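You operate a simulated robot arm through the tools that you are given. There is no shell and no other tool. Be economical: measure what you need, move in short steps, check, and stop when the job is done.

You run a simulated two-armed robot. Do the job below in one go: nothing can be reset, and whatever is moved stays where it is left.

## Task
Pick up the can from the top of the topping table with one hand, pass it to the other hand and put it on the scrub board. Set down upright: can.

It is judged by the outcome, as a careful person would: the job done as asked, and still so three seconds after it is handed in. It fails if anything else is knocked over, pushed out of place, dropped, spilled or broken.

## Robot
Two 7-joint arms with two-finger parallel grippers on one trunk, on a base that drives. Base frame: it is fixed to the floor where the robot stands at the start and does not move with it; the origin is under the middle of the robot, x ahead of it, y to its left, z up; the surface under the hand at the start is at about z = 0.88. Units: m, degrees, N and s.
The left shoulder is at the start at [0.05, 0.165, 1.13], the right one opposite. With the tool pointing down near the work surface each hand reaches from about 0.24 to 0.7 m from the robot's upright axis, wherever it stands, measured 20 degrees to its own side. Places, roughly: scrub board [-1.5, 2.1, 0.9]. Payload 3.91 kg a hand.
The TCP of each hand is the grasp point between the finger pads, 0.03 m short of the fingertips. In the tool frame z runs along the fingers and y along their closing line. The gripper opens to 0.11 m. The fingers are 0.02 m wide and 0.01 m thick; the gripper's body (0.048 by 0.112 m) begins 0.055 m behind the TCP.
Orientation is that of the tool frame in the base frame, as a unit quaternion [x, y, z, w]. With the fingers straight down and closing along the base's y, the tool's x points along the base's -x, its y along +y and its z along -z.

## Interface
- The arms move only by the tool jog_arm. It takes "left_steps", "right_steps" or both (then of equal length, played together; a hand with none holds still); each is a list that holds one entry, the list of rows, each a list of 6 numbers: the shift along the tool's x, y, z in cm, then the turn, a rotation vector about the tool's x, y, z in degrees. In form: [[[tx, ty, tz, rx, ry, rz], ...]]. A call has 1 to 12 rows; each row is the pose to reach, as a shift and turn from the pose commanded when the call began, along the tool's axes at that moment. "left_hand" and "right_hand" are, for a hand that has rows, the gripper command, from -1 (shut) to 1 (fully open), values between in proportion, set as the call begins (left out, the last holds). Each row takes 0.2 s and may step no farther than 0.05 m and 8.6 degrees from the row before; otherwise, or with a gripper value out of range, the whole call is refused. A pose out of reach is approached as far as the arm can. The call stops where the force on the tool passes 40 N (or 10 N more than at its start, if that is more) or the arm is blocked; 0.2 s more then pass. The fingers move at their own pace (about 0.045 m/s each) and stop on an object; they squeeze with about 45 N. The grip force told is the motor's: it shows also when the fingers shut on nothing. Time passes only in rows, and 0.2 s behind the last, so rows that repeat a pose let the fingers close. It gives the time, the measured TCP pose, the force on the tool (base axes), the opening and the grip force at its end, in the units of the frame above (readings bear some noise), with the torque about the TCP (base axes, N m) and any sound that the robot's microphone picked up.
- Cameras (640 x 400 px; columns grow to the right, rows downward): "scene" is now at [0.1212, 0.0481, 1.3162]; the picture's right is [0.38, -0.92, 0.00], its down [-0.44, -0.18, -0.88] and it looks along [0.81, 0.34, -0.48] (base axes); focal length 283 px, centre (320, 200). "left" rides on the left gripper at [0.072, -0.017, -0.103] in its tool frame; the picture's right is [0.23, 0.97, 0.00], its down [-0.76, 0.18, -0.62] and it looks along [-0.61, 0.14, 0.78] (tool axes); focal length 222 px, centre (320, 200). "right" rides on the right gripper at [0.073, 0.017, -0.103] in its tool frame; the picture's right is [-0.23, 0.97, 0.00], its down [-0.76, -0.18, -0.62] and it looks along [-0.61, -0.14, 0.78] (tool axes); focal length 222 px, centre (320, 200). There is no depth. A picture from a camera that has moved, and an enlarged one, comes with that camera's place and axes in the base frame and with its lens. The place of the scene camera against the robot may be out by one fixed shift of up to 0.018 m in any direction.
- capture(camera): a new picture of that camera. No time passes.
- move_column(by): slides the trunk up (or, below 0, down) by that many m; the arms and the scene camera ride with it, the base frame stays. It gives what a move gives, with no picture.
- roll_base(legs): drives the robot by 1 to 6 legs, each [ahead, left, turn to the left] in m, m and degrees, along the robot's own axes; the way and the turn of a leg run together, so that a leg with both is an arc; at most 1.5 m and 180 degrees a leg. The arms and the cameras ride along, it lands a little off, and it stops where it bumps. It gives what a move gives.
- turn_head(pan, tilt): turns the head with the scene camera to pan (to the left, within 80 degrees either way) and tilt (down, from -29 to 69), counted from straight ahead of the robot. It gives what a move gives.
- zoom(camera, box): a new picture of the part [left, top, right, bottom] of that camera's present view, enlarged. No time passes.
- close_job(): hands the job in; it is judged then, once.

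Work in short steps. Places have to be worked out from the pictures, the camera data and where the tool is seen: move nearer, look again, correct. Check each grasp and each placing, and mend what went wrong. You have 120 turns and 108 pictures in all, those below and enlarged ones among them. Open the grippers and draw the arms clear of the work before you hand the job in, unless the task says otherwise; then end with one line.

The tools are called as name(argument=value, ...) on one line, values as JSON. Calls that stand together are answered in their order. jog_arm: Moves the arms, as the interface text tells. Its arguments: {"type":"object","properties":{"left_steps":{"type":"array"},"left_hand":{"type":"number"},"right_steps":{"type":"array"},"right_hand":{"type":"number"}},"required":[]} The other tools are called the same way: move_column (by) slides the trunk up or down; roll_base (legs) drives the base; turn_head (pan, tilt) turns the head that bears the scene camera; capture (camera) takes a picture; zoom (camera, box) takes an enlarged picture of a part of a camera's view; close_job () hands the job in.

At the start:

```text
clock: 0.0
left_eef_pos: [0.2717, 0.2244, 1.1756]
left_tcp_rot: [-0.001, 1.0, 0.0, 0.0]
left_ft_force: [-0.6, -1.1, -0.1]
left_torque: [-0.01, 0.02, -0.01]
left_opening: 0.1102
left_grasp_force: 0.1
right_eef_pos: [0.4114, -0.0643, 1.1373]
right_tcp_rot: [0.001, 1.0, 0.001, 0.0]
right_ft_force: [-0.5, -0.6, -0.6]
right_torque: [0.0, -0.03, 0.0]
right_opening: 0.1098
right_grasp_force: 0.0
trunk travel left (down, up): [-0.35, 0.153]
robot x, y, heading: [0.0034, 0.0017, -0.1]
head pan, tilt: [22.5, 28.5]
```

scene: 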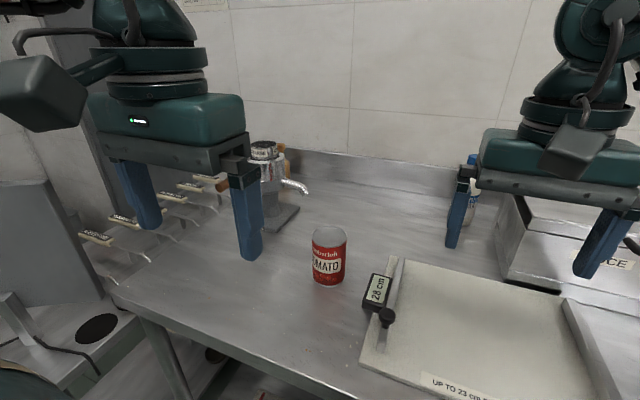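
right: 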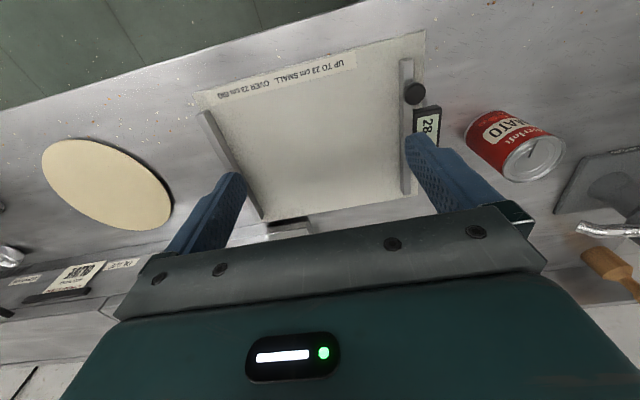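
left: 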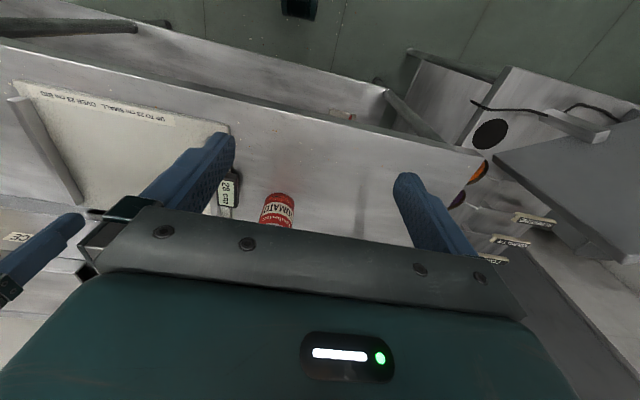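

The can appears to stand at about [0.55, 0.21], with its top near z 0.98. I'll tilt the left hand 45° forward and bring it in front of the can, then look again.

jog_arm(left_steps=[[[-2.5, -0.2, 1.9, 0, -7.5, 0], [-5, -0.4, 3.8, 0, -15, 0], [-7.4, -0.7, 5.8, 0, -22.5, 0], [-9.9, -0.9, 7.7, 0, -30, 0], [-12.3, -1.2, 9.6, 0, -37.5, 0], [-14.0, -1.4, 11, 0, -45, 0]]], left_hand=1)

capture(camera="left")

capture(camera="scene")

```text
clock: 1.4
left_eef_pos: [0.4115, 0.2105, 1.0662]
left_tcp_rot: [-0.001, 0.924, -0.001, 0.382]
left_ft_force: [0.4, -0.4, 0.2]
left_torque: [-0.04, 0.03, -0.01]
left_opening: 0.1102
left_grasp_force: 0.1
right_eef_pos: [0.4118, -0.0638, 1.1373]
right_tcp_rot: [0.001, 1.0, 0.0, 0.001]
right_ft_force: [0.1, 0.2, 0.2]
right_torque: [0.02, -0.01, -0.02]
right_opening: 0.1098
right_grasp_force: 0.1
trunk travel left (down, up): [-0.35, 0.153]
robot x, y, heading: [-0.0014, 0.0, -0.1]
head pan, tilt: [22.5, 28.5]
```

```text
104 pictures are left
camera left: at [0.2867, 0.1926, 1.0901], right [-0.16, 0.97, -0.16], down [0.1, 0.18, 0.98], along [0.98, 0.14, -0.13], focal length 222 px, centre (320, 200)
```

left: 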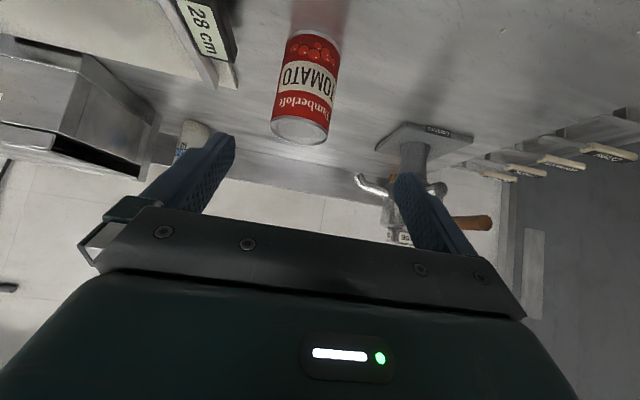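

```text
103 pictures are left
camera scene: at [0.1215, 0.0482, 1.3162], right [0.38, -0.92, 0.0], down [-0.44, -0.18, -0.88], along [0.81, 0.34, -0.48], focal length 283 px, centre (320, 200)
```

scene: 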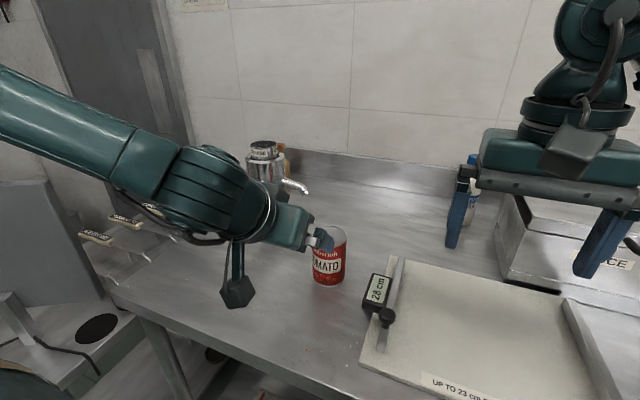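

The left camera puts the can's axis at about [0.55, 0.19], with a radius of about 0.036 and a height of about 0.09. I'll centre on it and go part of the way in.

jog_arm(left_steps=[[[0.4, -1.0, 2, 0, 0, 0], [0.9, -2.05, 4, 0, 0, 0], [0.9, -2.05, 6.5, 0, 0, 0], [0.9, -2.05, 9, 0, 0, 0]]])

capture(camera="left")

capture(camera="scene")

capture(camera="right")

```text
clock: 2.4
left_eef_pos: [0.4682, 0.1901, 0.9961]
left_tcp_rot: [0.0, 0.924, 0.0, 0.383]
left_ft_force: [0.7, 0.1, 0.4]
left_torque: [0.01, 0.01, 0.04]
left_opening: 0.11
left_grasp_force: 0.0
right_eef_pos: [0.4125, -0.0631, 1.1386]
right_tcp_rot: [0.001, 1.0, 0.001, 0.0]
right_ft_force: [0.2, -0.3, 0.5]
right_torque: [-0.01, -0.03, -0.02]
right_opening: 0.1103
right_grasp_force: 0.1
trunk travel left (down, up): [-0.35, 0.153]
robot x, y, heading: [0.0009, -0.0027, 0.2]
head pan, tilt: [22.5, 28.5]
```

```text
102 pictures are left
camera left: at [0.3439, 0.1727, 1.0195], right [-0.16, 0.97, -0.16], down [0.1, 0.18, 0.98], along [0.98, 0.14, -0.12], focal length 222 px, centre (320, 200)
```

left: 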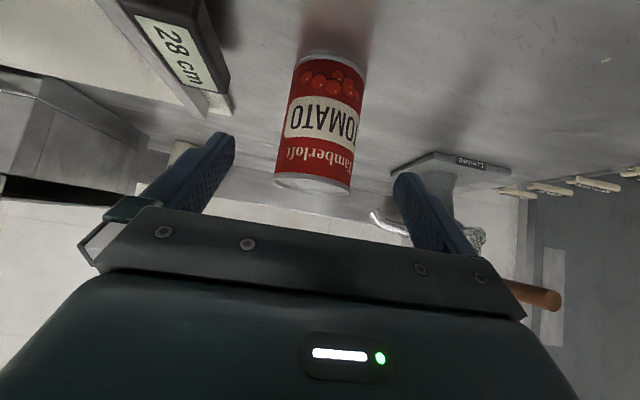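

```text
101 pictures are left
camera scene: at [0.1216, 0.0481, 1.3161], right [0.38, -0.92, 0.0], down [-0.44, -0.18, -0.88], along [0.81, 0.34, -0.48], focal length 283 px, centre (320, 200)
```

scene: 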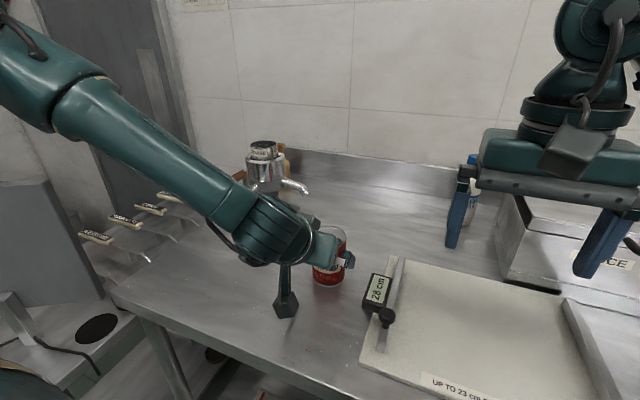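

```text
100 pictures are left
camera right: at [0.3399, -0.0468, 1.241], right [0.23, 0.97, 0.0], down [0.76, -0.18, 0.62], along [0.61, -0.14, -0.78], focal length 222 px, centre (320, 200)
```

right: 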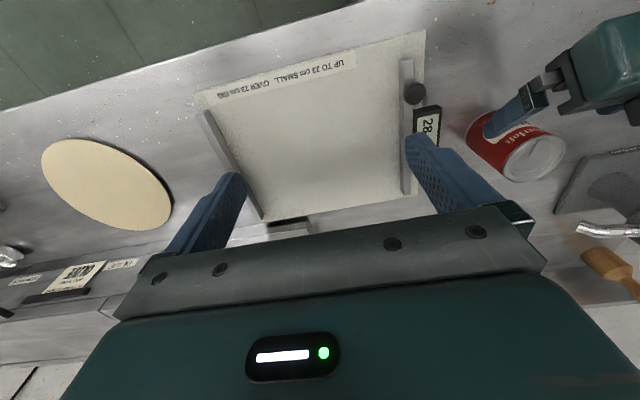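

Both cameras now give the can's centre as about [0.543, 0.189], with its top near z 0.98. I'll advance along the tool so the fingers straddle it, keeping the palm short of the rim.

jog_arm(left_steps=[[[-0.1, 0, 2.5, 0, 0, 0], [-0.2, 0, 5, 0, 0, 0], [-0.3, -0.1, 7, 0, 0, 0], [-0.3, -0.1, 8.7, 0, 0, 0]]])

capture(camera="left")

zoom(camera="right", box=[400, 0, 640, 200])

```text
clock: 3.4
left_eef_pos: [0.5326, 0.1893, 0.9371]
left_tcp_rot: [0.0, 0.924, 0.0, 0.382]
left_ft_force: [-0.9, -0.3, -0.1]
left_torque: [0.01, -0.03, -0.02]
left_opening: 0.11
left_grasp_force: 0.0
right_eef_pos: [0.412, -0.0643, 1.1385]
right_tcp_rot: [0.002, 1.0, 0.0, -0.001]
right_ft_force: [0.9, 0.4, 0.2]
right_torque: [0.0, -0.02, 0.01]
right_opening: 0.1098
right_grasp_force: 0.1
trunk travel left (down, up): [-0.35, 0.153]
robot x, y, heading: [0.0003, 0.0025, -0.3]
head pan, tilt: [22.5, 28.5]
```

```text
99 pictures are left
camera left: at [0.408, 0.1722, 0.9605], right [-0.16, 0.97, -0.16], down [0.1, 0.18, 0.98], along [0.98, 0.14, -0.12], focal length 222 px, centre (320, 200)
```

left: 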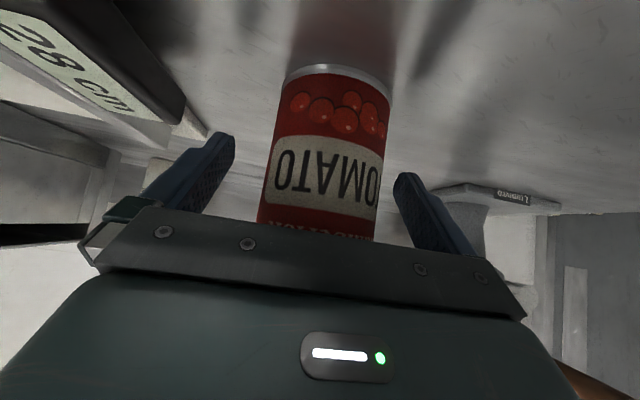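

```text
2.00 times, centred on (520, 100) of right
camera zoom: at [0.3397, -0.0467, 1.241], right [0.23, 0.97, 0.0], down [0.76, -0.18, 0.62], along [0.61, -0.14, -0.78], focal length 444 px, centre (-80, 400)
```

zoom: 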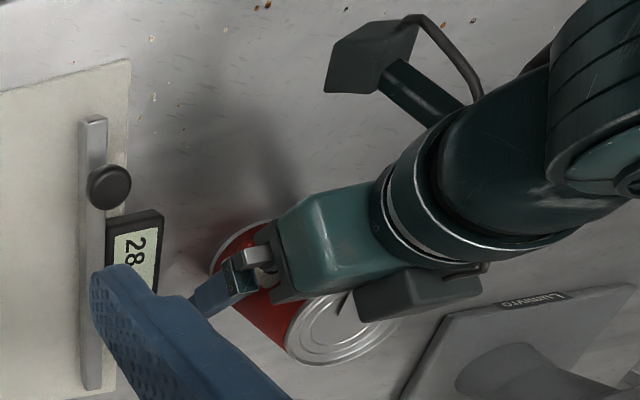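

The can sits between the fingers and clear of the palm, so I close the left hand.

jog_arm(left_steps=[[[0, 0.3, 0, 0, 0, 0], [0, 0.3, 0, 0, 0, 0], [0, 0.3, 0, 0, 0, 0], [0, 0.3, 0, 0, 0, 0], [0, 0.3, 0, 0, 0, 0], [0, 0.3, 0, 0, 0, 0]]], left_hand=-1)

capture(camera="left")

```text
clock: 4.8
left_eef_pos: [0.5323, 0.192, 0.9373]
left_tcp_rot: [-0.001, 0.924, 0.001, 0.383]
left_ft_force: [-0.6, -1.3, 0.5]
left_torque: [-0.09, 0.03, 0.02]
left_opening: 0.067
left_grasp_force: 45.1
right_eef_pos: [0.4125, -0.0634, 1.137]
right_tcp_rot: [0.001, 1.0, 0.001, 0.0]
right_ft_force: [0.6, 0.1, -0.4]
right_torque: [-0.02, -0.01, -0.01]
right_opening: 0.11
right_grasp_force: 0.0
trunk travel left (down, up): [-0.35, 0.153]
robot x, y, heading: [0.0004, -0.0008, -0.0]
head pan, tilt: [22.5, 28.5]
```

```text
97 pictures are left
camera left: at [0.4076, 0.1748, 0.9608], right [-0.16, 0.97, -0.16], down [0.1, 0.18, 0.98], along [0.98, 0.14, -0.12], focal length 222 px, centre (320, 200)
```

left: 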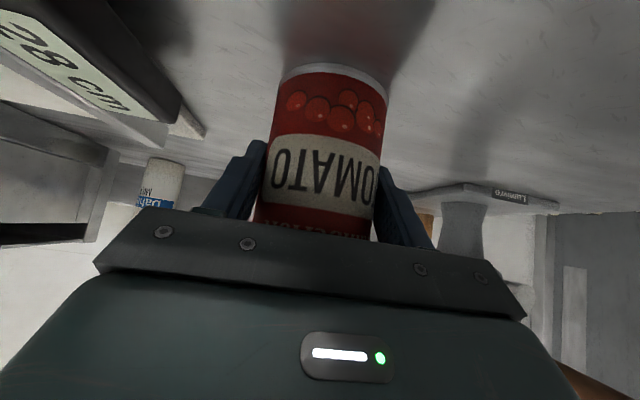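

It is gripped at 0.067 m with 45 N. I lift it straight up 0.18 m.

jog_arm(left_steps=[[[-1.0, 0, -1.0, 0, 0, 0], [-3.2, 0, -3.2, 0, 0, 0], [-5.6, 0, -5.6, 0, 0, 0], [-8.2, 0, -8.2, 0, 0, 0], [-10.7, 0, -10.7, 0, 0, 0], [-12.7, 0, -12.7, 0, 0, 0]]])

capture(camera="scene")

capture(camera="right")

```text
clock: 6.2
left_eef_pos: [0.5312, 0.1922, 1.1169]
left_tcp_rot: [0.0, 0.924, 0.0, 0.382]
left_ft_force: [0.1, 0.1, -3.6]
left_torque: [-0.01, 0.06, 0.0]
left_opening: 0.0671
left_grasp_force: 44.7
right_eef_pos: [0.4117, -0.064, 1.1383]
right_tcp_rot: [0.0, 1.0, 0.001, 0.0]
right_ft_force: [-0.8, 0.1, -0.1]
right_torque: [-0.04, -0.01, 0.05]
right_opening: 0.11
right_grasp_force: 0.2
trunk travel left (down, up): [-0.35, 0.153]
robot x, y, heading: [-0.0009, -0.0008, 0.1]
head pan, tilt: [22.5, 28.5]
```

```text
96 pictures are left
camera scene: at [0.1213, 0.0482, 1.3161], right [0.38, -0.92, 0.0], down [-0.44, -0.18, -0.88], along [0.81, 0.34, -0.48], focal length 283 px, centre (320, 200)
```

scene: 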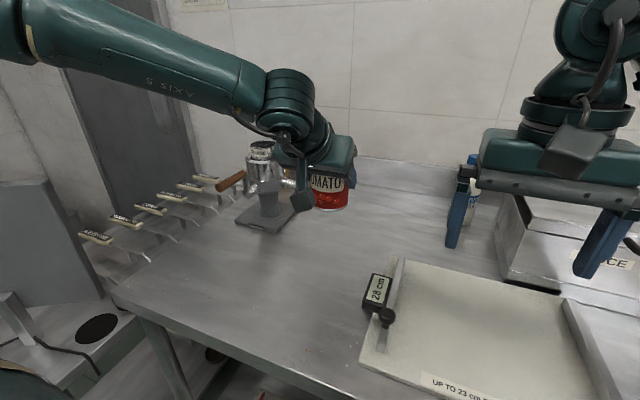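

```text
95 pictures are left
camera right: at [0.3396, -0.0467, 1.241], right [0.23, 0.97, 0.0], down [0.76, -0.18, 0.62], along [0.61, -0.14, -0.78], focal length 222 px, centre (320, 200)
```

right: 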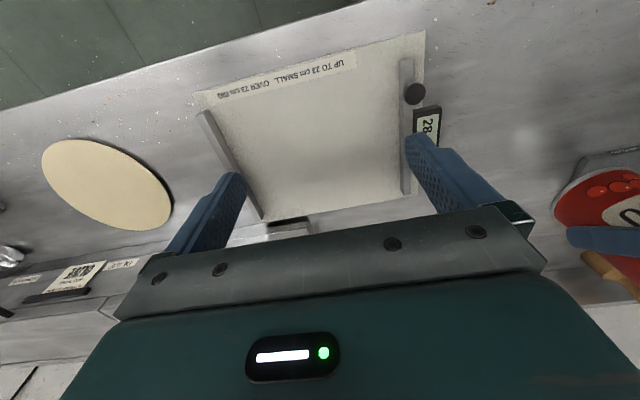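

The can is held at about 0.36 kg. Next I raise the right hand and move it aside, yawing it +90° so that its camera will face away from the left arm at the handover.

jog_arm(right_steps=[[[0, -0.5, -1, 0, 0, -8.2], [0, -1, -2, 0, 0, -16.4], [0, -1.5, -3, 0, 0, -24.6], [0, -2, -4, 0, 0, -32.8], [0, -2.5, -5, 0, 0, -41], [0, -3, -6, 0, 0, -49.2], [0, -3.5, -7, 0, 0, -57.4], [0, -4, -8, 0, 0, -65.6], [0, -5, -9, 0, 0, -73.8], [0, -5.5, -9.5, 0, 0, -82], [0, -6, -10, 0, 0, -90]]], right_hand=1)

capture(camera="scene")

```text
clock: 8.6
left_eef_pos: [0.5315, 0.193, 1.1175]
left_tcp_rot: [0.0, 0.924, -0.001, 0.382]
left_ft_force: [0.3, 0.9, -4.6]
left_torque: [0.0, 0.02, -0.03]
left_opening: 0.0672
left_grasp_force: 45.2
right_eef_pos: [0.3002, -0.0742, 1.1918]
right_tcp_rot: [-0.705, 0.709, 0.002, 0.001]
right_ft_force: [0.6, 0.0, 0.0]
right_torque: [0.02, -0.01, 0.02]
right_opening: 0.1101
right_grasp_force: 0.0
right hand out of reach, approached as far as the arm can: row 8, 9, 10, 11
trunk travel left (down, up): [-0.35, 0.153]
robot x, y, heading: [-0.0024, -0.002, -0.1]
head pan, tilt: [22.5, 28.5]
```

```text
94 pictures are left
camera scene: at [0.1214, 0.0484, 1.3162], right [0.38, -0.92, 0.0], down [-0.44, -0.18, -0.88], along [0.81, 0.34, -0.48], focal length 283 px, centre (320, 200)
```

scene: 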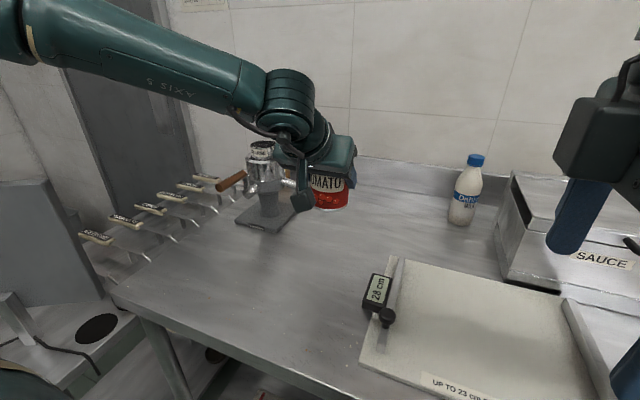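

The right hand can't reach that height with this yaw, so the handover should be lower. I lower the right hand and see where it ends up.

jog_arm(right_steps=[[[0, 0, 4, 0, 0, 0], [0, 0, 8, 0, 0, 0], [0, 0, 10, 0, 0, 0]]])

```text
clock: 9.4
left_eef_pos: [0.5311, 0.1933, 1.1168]
left_tcp_rot: [0.0, 0.924, 0.0, 0.381]
left_ft_force: [0.3, -0.5, -4.1]
left_torque: [0.0, 0.01, -0.01]
left_opening: 0.0671
left_grasp_force: 44.8
right_eef_pos: [0.3007, -0.0731, 1.0901]
right_tcp_rot: [-0.707, 0.708, 0.001, 0.0]
right_ft_force: [0.1, 0.7, 0.5]
right_torque: [0.0, 0.03, 0.03]
right_opening: 0.1097
right_grasp_force: 0.0
trunk travel left (down, up): [-0.35, 0.153]
robot x, y, heading: [0.002, 0.0007, -0.2]
head pan, tilt: [22.5, 28.5]
```

Right arm readings are good. I move it aside to y ≈ -0.15 and at the same time bring the left hand to the handover spot at [0.40, 0.05, 1.015], yawed so that it points to the right.

jog_arm(right_steps=[[[2.5, -2.5, 0, 0, 0, 0], [5, -5, 0, 0, 0, 0], [7.5, -7.5, -0.5, 0, 0, 0], [8, -8, -1, 0, 0, 0], [8, -8, -1, 0, 0, 0], [8, -8, -1, 0, 0, 0], [8, -8, -1, 0, 0, 0], [8, -8, -1, 0, 0, 0], [8, -8, -1, 0, 0, 0], [8, -8, -1, 0, 0, 0], [8, -8, -1, 0, 0, 0]]], left_steps=[[[1.5, -1.3, -0.2, 5.8, 0, 5.8], [3, -2.6, -0.4, 11.6, 0, 11.6], [4.5, -3.9, -0.6, 17.4, 0, 17.4], [6, -5.2, -0.8, 23.2, 0, 23.2], [7.5, -6.5, -0.9, 29, 0, 29], [9, -7.8, -1.1, 34.7, 0, 34.7], [10.5, -9.1, -1.3, 40.5, 0, 40.5], [12, -10.4, -1.5, 46.3, 0, 46.3], [13.5, -11.7, -1.7, 52.1, 0, 52.1], [15, -13, -1.9, 57.9, 0, 57.9], [16.5, -14.3, -2.05, 63.6, 0, 63.6]]])

turn_head(pan=0, tilt=40)

capture(camera="scene")

capture(camera="right")

```text
clock: 11.8
left_eef_pos: [0.3224, -0.0166, 0.9786]
left_tcp_rot: [0.64, 0.667, -0.26, 0.281]
left_ft_force: [0.1, -0.3, -3.6]
left_torque: [0.02, -0.02, 0.02]
left_opening: 0.0672
left_grasp_force: 45.0
left hand out of reach, approached as far as the arm can: row 8, 9, 10, 11
right_eef_pos: [0.3091, -0.1057, 1.0934]
right_tcp_rot: [-0.706, 0.708, 0.001, 0.001]
right_ft_force: [0.0, 0.8, 0.2]
right_torque: [-0.03, -0.03, 0.04]
right_opening: 0.1102
right_grasp_force: 0.1
right hand out of reach, approached as far as the arm can: row 1, 2, 3, 4, 5, 6, 7, 8, 9, 10, 11
trunk travel left (down, up): [-0.35, 0.153]
robot x, y, heading: [-0.0019, 0.0014, -0.0]
head pan, tilt: [22.5, 28.5]
```

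```text
clock: 12.7
left_eef_pos: [0.3228, -0.0167, 0.9776]
left_tcp_rot: [0.639, 0.667, -0.26, 0.281]
left_ft_force: [0.2, 0.6, -4.3]
left_torque: [0.04, 0.01, -0.01]
left_opening: 0.0669
left_grasp_force: 45.3
right_eef_pos: [0.3076, -0.106, 1.0934]
right_tcp_rot: [-0.706, 0.708, 0.001, 0.0]
right_ft_force: [-0.6, 0.2, -0.7]
right_torque: [0.02, 0.0, 0.04]
right_opening: 0.11
right_grasp_force: 0.0
trunk travel left (down, up): [-0.35, 0.153]
robot x, y, heading: [-0.001, -0.0016, -0.1]
head pan, tilt: [0.0, 40.0]
```

```text
93 pictures are left
camera scene: at [0.1224, 0.0134, 1.2985], right [0.0, -1.0, 0.0], down [-0.64, 0.0, -0.77], along [0.77, 0.0, -0.64], focal length 283 px, centre (320, 200)
```

scene: 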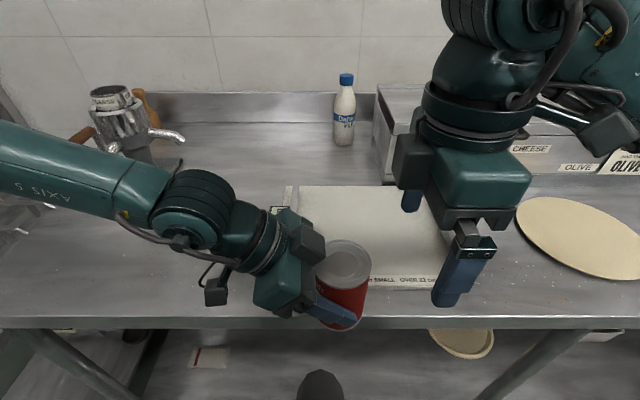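

```text
92 pictures are left
camera right: at [0.291, -0.1788, 1.1965], right [-0.97, 0.23, 0.0], down [0.18, 0.76, 0.62], along [0.14, 0.61, -0.78], focal length 222 px, centre (320, 200)
```

right: 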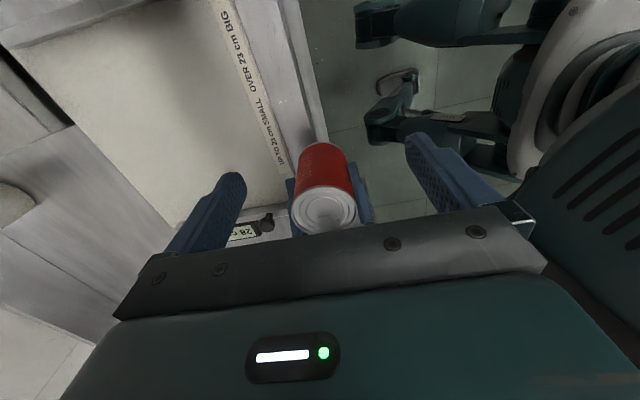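

Both arms stopped short of the commanded poses but remain in a workable handover arrangement. The can's axis is at about [0.321, -0.029], with its top at about z 1.023. I move the right hand over it while staying above it.

jog_arm(right_steps=[[[-2.5, -0.5, 0, 0, 0, 0], [-5, -0.9, 0, 0, 0, 0], [-7.5, -1.3, 0, 0, 0, 0], [-7.5, -1.3, 0, 0, 0, 0]]])

capture(camera="scene")

capture(camera="right")

capture(camera="left")

```text
clock: 13.7
left_eef_pos: [0.3218, -0.0166, 0.9778]
left_tcp_rot: [0.639, 0.667, -0.26, 0.281]
left_ft_force: [0.1, 0.7, -4.5]
left_torque: [-0.01, 0.02, 0.01]
left_opening: 0.0669
left_grasp_force: 44.9
right_eef_pos: [0.3186, -0.0269, 1.0916]
right_tcp_rot: [-0.706, 0.708, 0.001, 0.001]
right_ft_force: [-0.3, -0.1, -0.2]
right_torque: [-0.02, -0.02, 0.0]
right_opening: 0.11
right_grasp_force: 0.0
trunk travel left (down, up): [-0.35, 0.153]
robot x, y, heading: [0.0006, 0.0014, 0.1]
head pan, tilt: [0.0, 40.0]
```

```text
91 pictures are left
camera scene: at [0.1223, 0.0131, 1.2985], right [0.0, -1.0, 0.0], down [-0.64, 0.0, -0.77], along [0.77, 0.0, -0.64], focal length 283 px, centre (320, 200)
```

scene: 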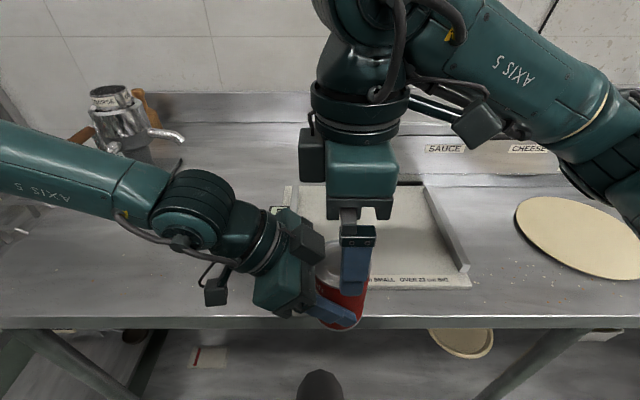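

```text
90 pictures are left
camera right: at [0.3019, -0.1005, 1.196], right [-0.97, 0.23, 0.0], down [0.18, 0.76, 0.62], along [0.14, 0.61, -0.78], focal length 222 px, centre (320, 200)
```

right: 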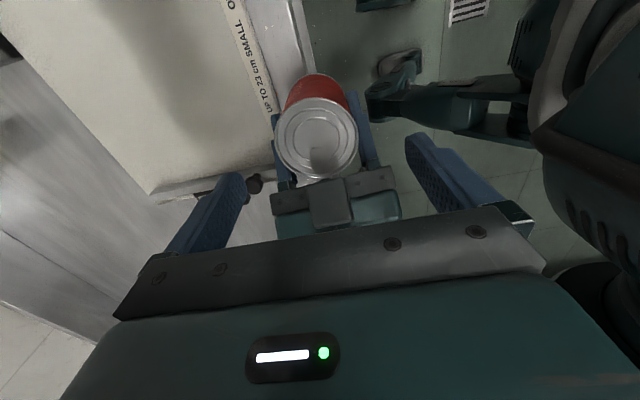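

```text
89 pictures are left
camera left: at [0.2991, 0.1056, 1.0007], right [0.97, 0.21, -0.15], down [0.17, -0.09, 0.98], along [0.19, -0.97, -0.12], focal length 222 px, centre (320, 200)
```

left: 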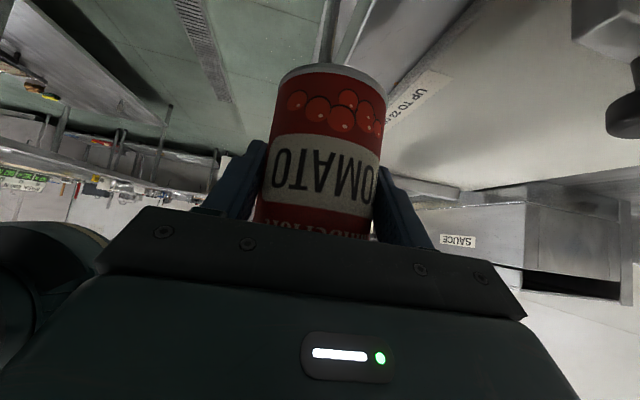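

The right camera agrees: the can's top centre is at [0.321, -0.029]. I nudge the right hand by about 3 mm and lower it 6.5 cm, so its fingertips straddle the top 2.6 cm of the can above the left fingers.

jog_arm(right_steps=[[[0.35, -0.25, 1.5, 0, 0, 0], [0.35, -0.25, 3, 0, 0, 0], [0.35, -0.25, 4.5, 0, 0, 0], [0.35, -0.25, 5.5, 0, 0, 0], [0.35, -0.25, 6.4, 0, 0, 0]]])

capture(camera="scene")

capture(camera="right")

capture(camera="left")

```text
clock: 14.9
left_eef_pos: [0.3221, -0.0177, 0.9784]
left_tcp_rot: [0.639, 0.667, -0.259, 0.281]
left_ft_force: [0.2, 0.2, -4.0]
left_torque: [0.02, -0.04, -0.02]
left_opening: 0.0671
left_grasp_force: 45.2
right_eef_pos: [0.3208, -0.0282, 1.0282]
right_tcp_rot: [-0.706, 0.708, 0.001, 0.0]
right_ft_force: [0.6, -0.3, -0.1]
right_torque: [0.0, 0.01, 0.03]
right_opening: 0.1098
right_grasp_force: 0.0
trunk travel left (down, up): [-0.35, 0.153]
robot x, y, heading: [-0.0026, 0.0027, 0.1]
head pan, tilt: [0.0, 40.0]
```

```text
88 pictures are left
camera scene: at [0.1224, 0.0132, 1.2985], right [0.0, -1.0, 0.0], down [-0.64, 0.0, -0.77], along [0.77, 0.0, -0.64], focal length 283 px, centre (320, 200)
```

scene: 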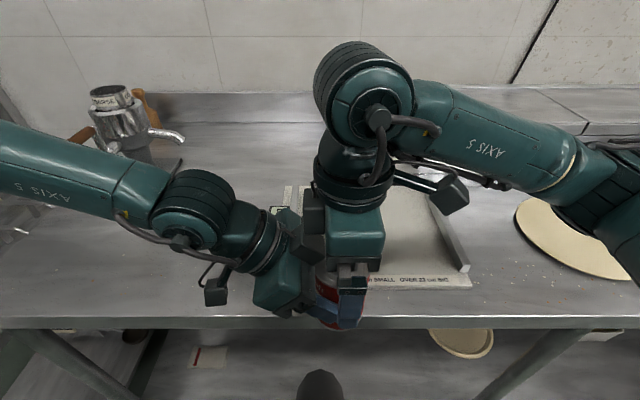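

```text
87 pictures are left
camera right: at [0.3035, -0.1012, 1.1314], right [-0.97, 0.23, 0.0], down [0.18, 0.76, 0.62], along [0.14, 0.61, -0.78], focal length 222 px, centre (320, 200)
```

right: 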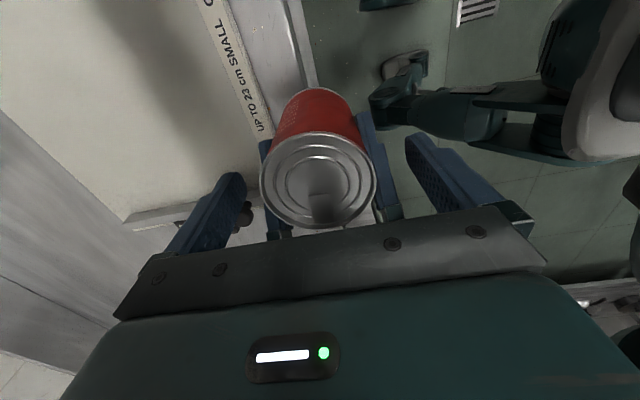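

```text
86 pictures are left
camera left: at [0.2991, 0.1057, 1.0006], right [0.97, 0.21, -0.15], down [0.17, -0.09, 0.98], along [0.19, -0.97, -0.12], focal length 222 px, centre (320, 200)
```

left: 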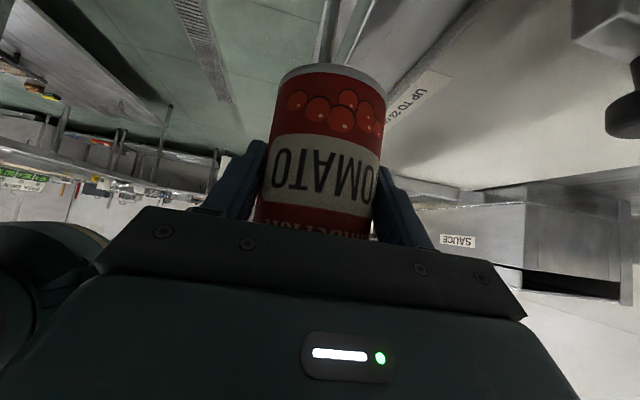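

The can's top rim is between the right fingers, at z ≈ 1.023 and x ≈ 0.320, so I close the right hand.

jog_arm(right_steps=[[[0, 0, 0, 0, 0, 0], [0, 0, 0, 0, 0, 0], [0, 0, 0, 0, 0, 0], [0, 0, 0, 0, 0, 0], [0, 0, 0, 0, 0, 0], [0, 0, 0, 0, 0, 0]]], right_hand=-1)

capture(camera="right")

capture(camera="left")

```text
clock: 16.3
left_eef_pos: [0.3209, -0.0169, 0.9785]
left_tcp_rot: [0.64, 0.666, -0.261, 0.281]
left_ft_force: [-17.3, 2.5, 2.0]
left_torque: [-0.13, -0.21, -0.14]
left_opening: 0.0669
left_grasp_force: 44.7
right_eef_pos: [0.3212, -0.0285, 1.0285]
right_tcp_rot: [-0.706, 0.708, -0.001, 0.001]
right_ft_force: [17.0, -2.9, -2.8]
right_torque: [-0.05, -0.66, -0.07]
right_opening: 0.0674
right_grasp_force: 44.8
trunk travel left (down, up): [-0.35, 0.153]
robot x, y, heading: [0.0031, 0.0009, 0.0]
head pan, tilt: [0.0, 40.0]
```

```text
85 pictures are left
camera right: at [0.3039, -0.1014, 1.1316], right [-0.97, 0.23, 0.0], down [0.18, 0.76, 0.62], along [0.15, 0.61, -0.78], focal length 222 px, centre (320, 200)
```

right: 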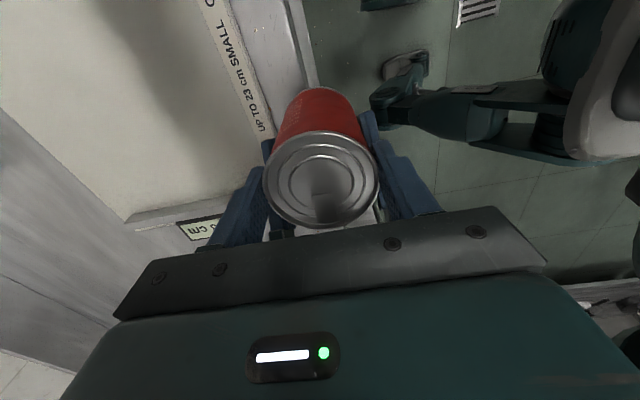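

```text
84 pictures are left
camera left: at [0.2983, 0.1055, 1.0007], right [0.97, 0.2, -0.15], down [0.17, -0.09, 0.98], along [0.19, -0.97, -0.12], focal length 222 px, centre (320, 200)
```

left: 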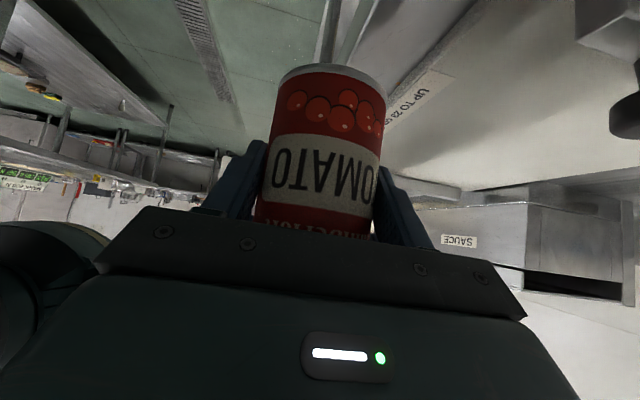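

Both hands now hold the can with 45 N each and only a small sideways load. I open the left hand while both arms hold still.

jog_arm(left_steps=[[[0, 0, 0, 0, 0, 0], [0, 0, 0, 0, 0, 0], [0, 0, 0, 0, 0, 0], [0, 0, 0, 0, 0, 0]]], left_hand=1)

capture(camera="left")

```text
clock: 17.3
left_eef_pos: [0.3241, -0.0173, 0.9783]
left_tcp_rot: [0.639, 0.667, -0.259, 0.281]
left_ft_force: [-0.4, 0.3, -0.1]
left_torque: [-0.02, -0.02, 0.02]
left_opening: 0.11
left_grasp_force: 0.1
right_eef_pos: [0.3202, -0.0299, 1.0281]
right_tcp_rot: [-0.706, 0.708, 0.0, 0.0]
right_ft_force: [-0.8, 1.3, 0.3]
right_torque: [-0.04, 0.01, 0.03]
right_opening: 0.0673
right_grasp_force: 45.0
trunk travel left (down, up): [-0.35, 0.153]
robot x, y, heading: [-0.0036, 0.0033, -0.0]
head pan, tilt: [0.0, 40.0]
```

```text
83 pictures are left
camera left: at [0.2992, 0.1057, 1.0007], right [0.97, 0.21, -0.15], down [0.17, -0.09, 0.98], along [0.19, -0.97, -0.12], focal length 222 px, centre (320, 200)
```

left: 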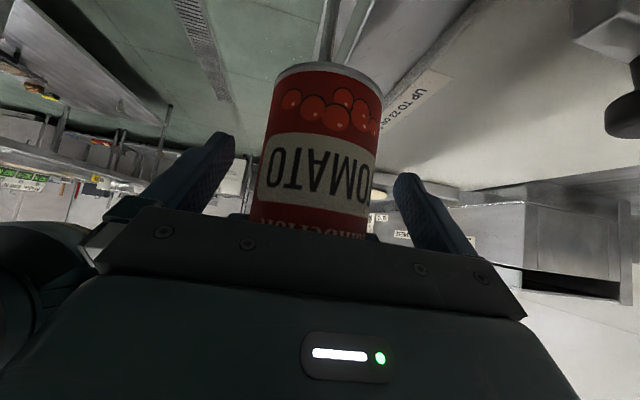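

The left hand is open and the right hand still holds the can. I draw the left hand straight away to the robot's left.

jog_arm(left_steps=[[[1.2, 0, -1.2, 0, 0, 0], [2.8, 0, -2.8, 0, 0, 0], [5, 0, -5, 0, 0, 0], [7.5, 0, -7.5, 0, 0, 0], [9.5, 0, -9.5, 0, 0, 0]]])

capture(camera="scene")

capture(camera="right")

```text
clock: 18.5
left_eef_pos: [0.3223, 0.1179, 0.9797]
left_tcp_rot: [0.649, 0.656, -0.274, 0.27]
left_ft_force: [0.0, 0.5, 0.1]
left_torque: [-0.06, -0.03, 0.02]
left_opening: 0.1103
left_grasp_force: 0.0
left hand out of reach, approached as far as the arm can: row 1, 2, 3, 4
right_eef_pos: [0.3219, -0.0273, 1.0288]
right_tcp_rot: [-0.707, 0.707, 0.0, 0.0]
right_ft_force: [0.0, 0.2, 0.0]
right_torque: [0.02, -0.03, 0.01]
right_opening: 0.0673
right_grasp_force: 44.7
trunk travel left (down, up): [-0.35, 0.153]
robot x, y, heading: [-0.0011, 0.0009, -0.0]
head pan, tilt: [0.0, 40.0]
```

```text
82 pictures are left
camera scene: at [0.123, 0.0146, 1.2983], right [0.0, -1.0, 0.0], down [-0.64, 0.0, -0.77], along [0.77, 0.0, -0.64], focal length 283 px, centre (320, 200)
```

scene: 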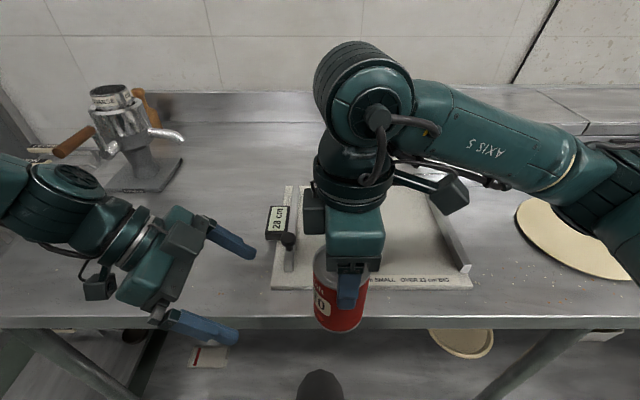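

```text
81 pictures are left
camera right: at [0.304, -0.1, 1.1315], right [-0.97, 0.23, 0.0], down [0.18, 0.76, 0.62], along [0.14, 0.61, -0.78], focal length 222 px, centre (320, 200)
```

right: 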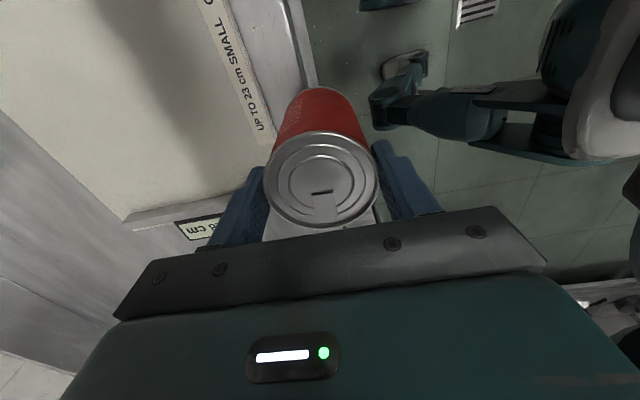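

The handover is done and the can hangs freely from the right hand. Before driving I look left toward the scrub board.

turn_head(pan=80, tilt=20)

capture(camera="scene")

turn_head(pan=-60, tilt=35)

capture(camera="scene")

```text
clock: 20.0
left_eef_pos: [0.3221, 0.1172, 0.9813]
left_tcp_rot: [0.648, 0.656, -0.274, 0.272]
left_ft_force: [0.4, -0.7, 0.5]
left_torque: [0.01, -0.02, -0.03]
left_opening: 0.1104
left_grasp_force: 0.0
right_eef_pos: [0.3203, -0.0285, 1.0274]
right_tcp_rot: [-0.706, 0.708, 0.0, 0.0]
right_ft_force: [0.0, 0.6, 0.2]
right_torque: [-0.03, 0.02, 0.02]
right_opening: 0.0675
right_grasp_force: 45.3
trunk travel left (down, up): [-0.35, 0.153]
robot x, y, heading: [0.0023, 0.0014, -0.2]
head pan, tilt: [80.0, 20.0]
```

```text
80 pictures are left
camera scene: at [0.0536, 0.105, 1.3299], right [0.98, -0.17, 0.0], down [-0.06, -0.34, -0.94], along [0.16, 0.93, -0.34], focal length 283 px, centre (320, 200)
```

scene: 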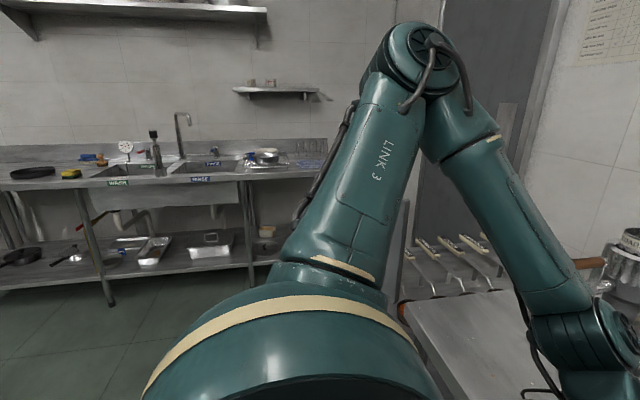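

```text
clock: 22.2
left_eef_pos: [0.3218, 0.117, 0.9814]
left_tcp_rot: [0.648, 0.657, -0.274, 0.271]
left_ft_force: [0.4, 1.0, -0.3]
left_torque: [0.01, 0.03, 0.0]
left_opening: 0.1098
left_grasp_force: 0.1
right_eef_pos: [0.3203, -0.0283, 1.029]
right_tcp_rot: [-0.707, 0.707, 0.001, 0.0]
right_ft_force: [-0.2, 0.3, 0.2]
right_torque: [0.01, 0.03, -0.02]
right_opening: 0.0673
right_grasp_force: 44.7
trunk travel left (down, up): [-0.35, 0.153]
robot x, y, heading: [-0.0012, -0.0021, -0.0]
head pan, tilt: [-60.0, 35.0]
```

```text
79 pictures are left
camera scene: at [0.0814, -0.063, 1.306], right [-0.87, -0.5, 0.0], down [-0.29, 0.5, -0.82], along [0.41, -0.71, -0.57], focal length 283 px, centre (320, 200)
```

scene: 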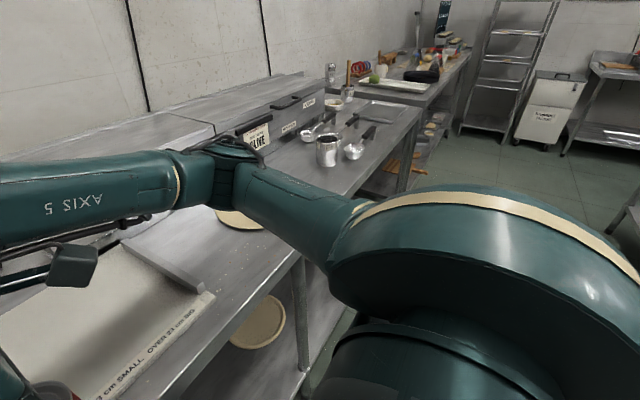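

The scrub board is on the left-wall counter. I back 0.45 m away from the table, turn left 90°, and look ahead.

roll_base(legs=[[-0.45, 0, 0], [0, 0, 90]])

turn_head(pan=20, tilt=20)

capture(camera="scene")

```text
clock: 28.7
left_eef_pos: [-0.5635, 0.3197, 0.9805]
left_tcp_rot: [-0.002, 0.924, -0.001, 0.382]
left_ft_force: [0.2, -0.8, -0.8]
left_torque: [0.0, -0.02, -0.01]
left_opening: 0.1102
left_grasp_force: 0.0
right_eef_pos: [-0.4162, 0.3193, 1.0285]
right_tcp_rot: [1.0, 0.001, -0.001, 0.0]
right_ft_force: [-0.5, -1.8, -0.9]
right_torque: [0.0, -0.01, -0.01]
right_opening: 0.0672
right_grasp_force: 44.5
trunk travel left (down, up): [-0.35, 0.153]
robot x, y, heading: [-0.4435, -0.0, 90.1]
head pan, tilt: [-60.0, 35.0]
```

```text
clock: 30.3
left_eef_pos: [-0.5625, 0.3209, 0.98]
left_tcp_rot: [-0.002, 0.924, 0.001, 0.383]
left_ft_force: [-0.6, 0.1, 0.8]
left_torque: [-0.01, -0.02, 0.0]
left_opening: 0.1103
left_grasp_force: 0.0
right_eef_pos: [-0.4153, 0.3194, 1.0293]
right_tcp_rot: [1.0, 0.001, -0.001, -0.001]
right_ft_force: [0.4, 0.4, -0.5]
right_torque: [-0.02, -0.02, 0.0]
right_opening: 0.0674
right_grasp_force: 45.4
trunk travel left (down, up): [-0.35, 0.153]
robot x, y, heading: [-0.4419, -0.002, 90.6]
head pan, tilt: [20.0, 20.0]
```

```text
78 pictures are left
camera scene: at [-0.4677, 0.1298, 1.3299], right [0.94, 0.34, 0.0], down [0.12, -0.32, -0.94], along [-0.32, 0.88, -0.34], focal length 283 px, centre (320, 200)
```

scene: 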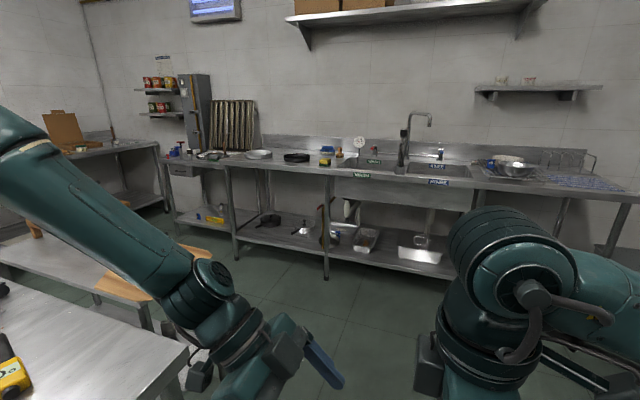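

The counter with the sinks is ahead, and an island with its corner near [-0.84, 0.43] must be avoided. I zoom in on the expected scrub-board area.

zoom(camera="scene", box=[160, 110, 400, 260])

```text
2.67 times, centred on (280, 185) of scene
camera zoom: at [-0.4677, 0.1298, 1.3299], right [0.94, 0.34, 0.0], down [0.12, -0.32, -0.94], along [-0.32, 0.88, -0.34], focal length 755 px, centre (427, 240)
```

zoom: 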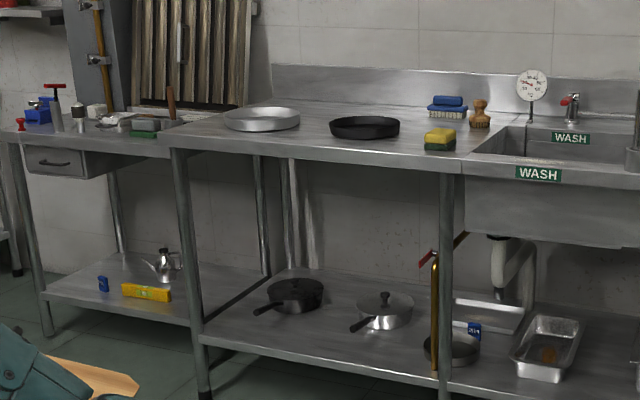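

The scrub board is the drainboard left of the WASH sink, covering about x -1.7 to -1.0 and y 1.8 to 2.4. There's free room at its front around [-1.3, 1.95]. I look left and lower to check the floor and the other tables on the way.

turn_head(pan=65, tilt=30)

capture(camera="scene")

turn_head(pan=5, tilt=35)

capture(camera="scene")

```text
clock: 31.4
left_eef_pos: [-0.5618, 0.321, 0.9802]
left_tcp_rot: [-0.002, 0.924, 0.0, 0.383]
left_ft_force: [-0.9, 0.7, 0.4]
left_torque: [0.01, -0.01, -0.03]
left_opening: 0.11
left_grasp_force: 0.1
right_eef_pos: [-0.4155, 0.3202, 1.0285]
right_tcp_rot: [1.0, 0.001, -0.001, 0.0]
right_ft_force: [0.0, -0.6, 0.9]
right_torque: [-0.01, 0.01, -0.01]
right_opening: 0.0674
right_grasp_force: 45.6
trunk travel left (down, up): [-0.35, 0.153]
robot x, y, heading: [-0.4467, -0.0023, 90.4]
head pan, tilt: [65.0, 30.0]
```

```text
76 pictures are left
camera scene: at [-0.5176, 0.0804, 1.3138], right [0.42, 0.91, 0.0], down [0.45, -0.21, -0.87], along [-0.79, 0.36, -0.5], focal length 283 px, centre (320, 200)
```

scene: 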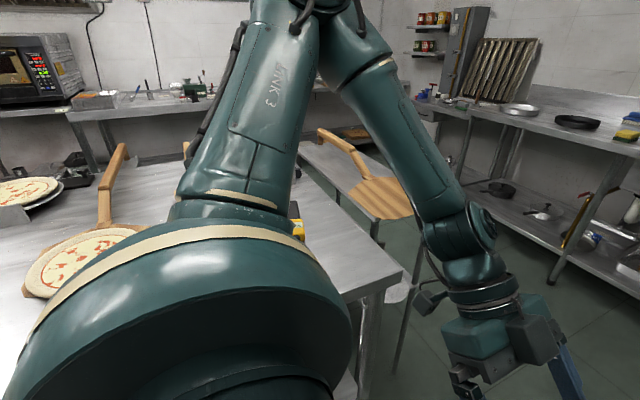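

```text
clock: 32.7
left_eef_pos: [-0.5634, 0.3203, 0.9799]
left_tcp_rot: [-0.003, 0.923, 0.0, 0.384]
left_ft_force: [0.1, 0.0, 0.2]
left_torque: [0.01, -0.02, 0.02]
left_opening: 0.1103
left_grasp_force: 0.0
right_eef_pos: [-0.4161, 0.3198, 1.0289]
right_tcp_rot: [1.0, 0.002, -0.001, 0.001]
right_ft_force: [-0.2, -0.8, -0.7]
right_torque: [-0.02, -0.03, -0.03]
right_opening: 0.0672
right_grasp_force: 44.8
trunk travel left (down, up): [-0.35, 0.153]
robot x, y, heading: [-0.4432, -0.0015, 89.9]
head pan, tilt: [5.0, 35.0]
```

```text
75 pictures are left
camera scene: at [-0.4436, 0.1301, 1.306], right [1.0, 0.09, 0.0], down [0.05, -0.57, -0.82], along [-0.08, 0.82, -0.57], focal length 283 px, centre (320, 200)
```

scene: 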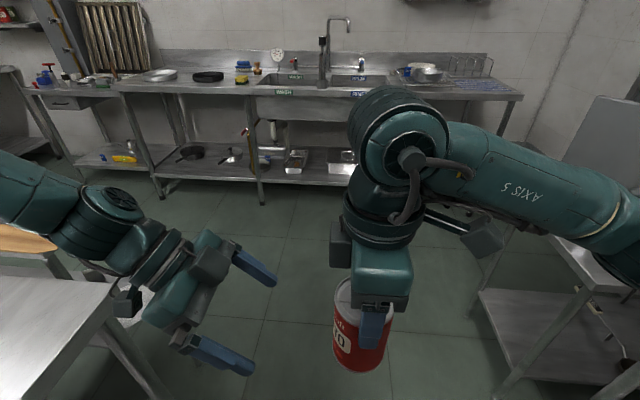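

The path ahead is clear: the islands end by y ≈ 0.7 and the counter edge is at y ≈ 1.78. I drive ahead 1.2 m, then strafe left 1.0 m.

roll_base(legs=[[1.2, 0, 0], [0, 1.0, 0]])

turn_head(pan=-5, tilt=30)

capture(camera="scene")

```text
clock: 47.4
left_eef_pos: [-1.5423, 1.5386, 0.9786]
left_tcp_rot: [0.005, 0.924, -0.002, 0.383]
left_ft_force: [0.4, 0.0, 0.2]
left_torque: [-0.02, -0.02, -0.01]
left_opening: 0.1102
left_grasp_force: 0.1
right_eef_pos: [-1.3948, 1.5348, 1.0278]
right_tcp_rot: [1.0, -0.007, -0.001, 0.0]
right_ft_force: [0.1, -0.5, -0.3]
right_torque: [-0.02, -0.01, 0.0]
right_opening: 0.0673
right_grasp_force: 45.3
trunk travel left (down, up): [-0.35, 0.153]
robot x, y, heading: [-1.4277, 1.2158, 89.3]
head pan, tilt: [5.0, 35.0]
```

```text
clock: 48.2
left_eef_pos: [-1.5408, 1.5375, 0.98]
left_tcp_rot: [0.005, 0.924, -0.003, 0.383]
left_ft_force: [-0.4, 0.5, 0.7]
left_torque: [-0.01, 0.03, 0.02]
left_opening: 0.1099
left_grasp_force: 0.0
right_eef_pos: [-1.3954, 1.5348, 1.0281]
right_tcp_rot: [1.0, -0.007, -0.001, 0.0]
right_ft_force: [-0.5, -0.6, -1.4]
right_torque: [0.02, 0.01, 0.01]
right_opening: 0.0673
right_grasp_force: 45.2
trunk travel left (down, up): [-0.35, 0.153]
robot x, y, heading: [-1.4239, 1.2148, 89.2]
head pan, tilt: [-5.0, 30.0]
```

```text
74 pictures are left
camera scene: at [-1.411, 1.3481, 1.3138], right [1.0, -0.1, 0.0], down [-0.05, -0.5, -0.87], along [0.09, 0.86, -0.5], focal length 283 px, centre (320, 200)
```

scene: 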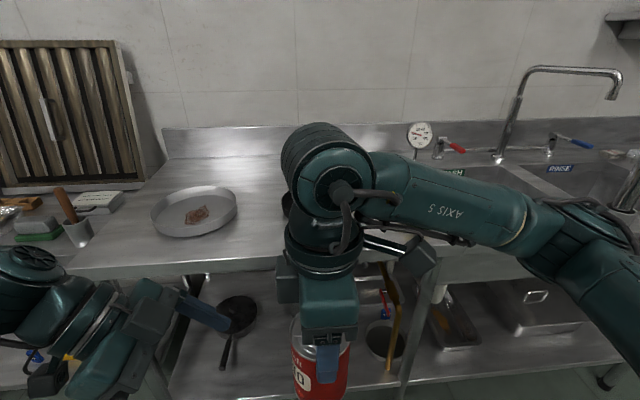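

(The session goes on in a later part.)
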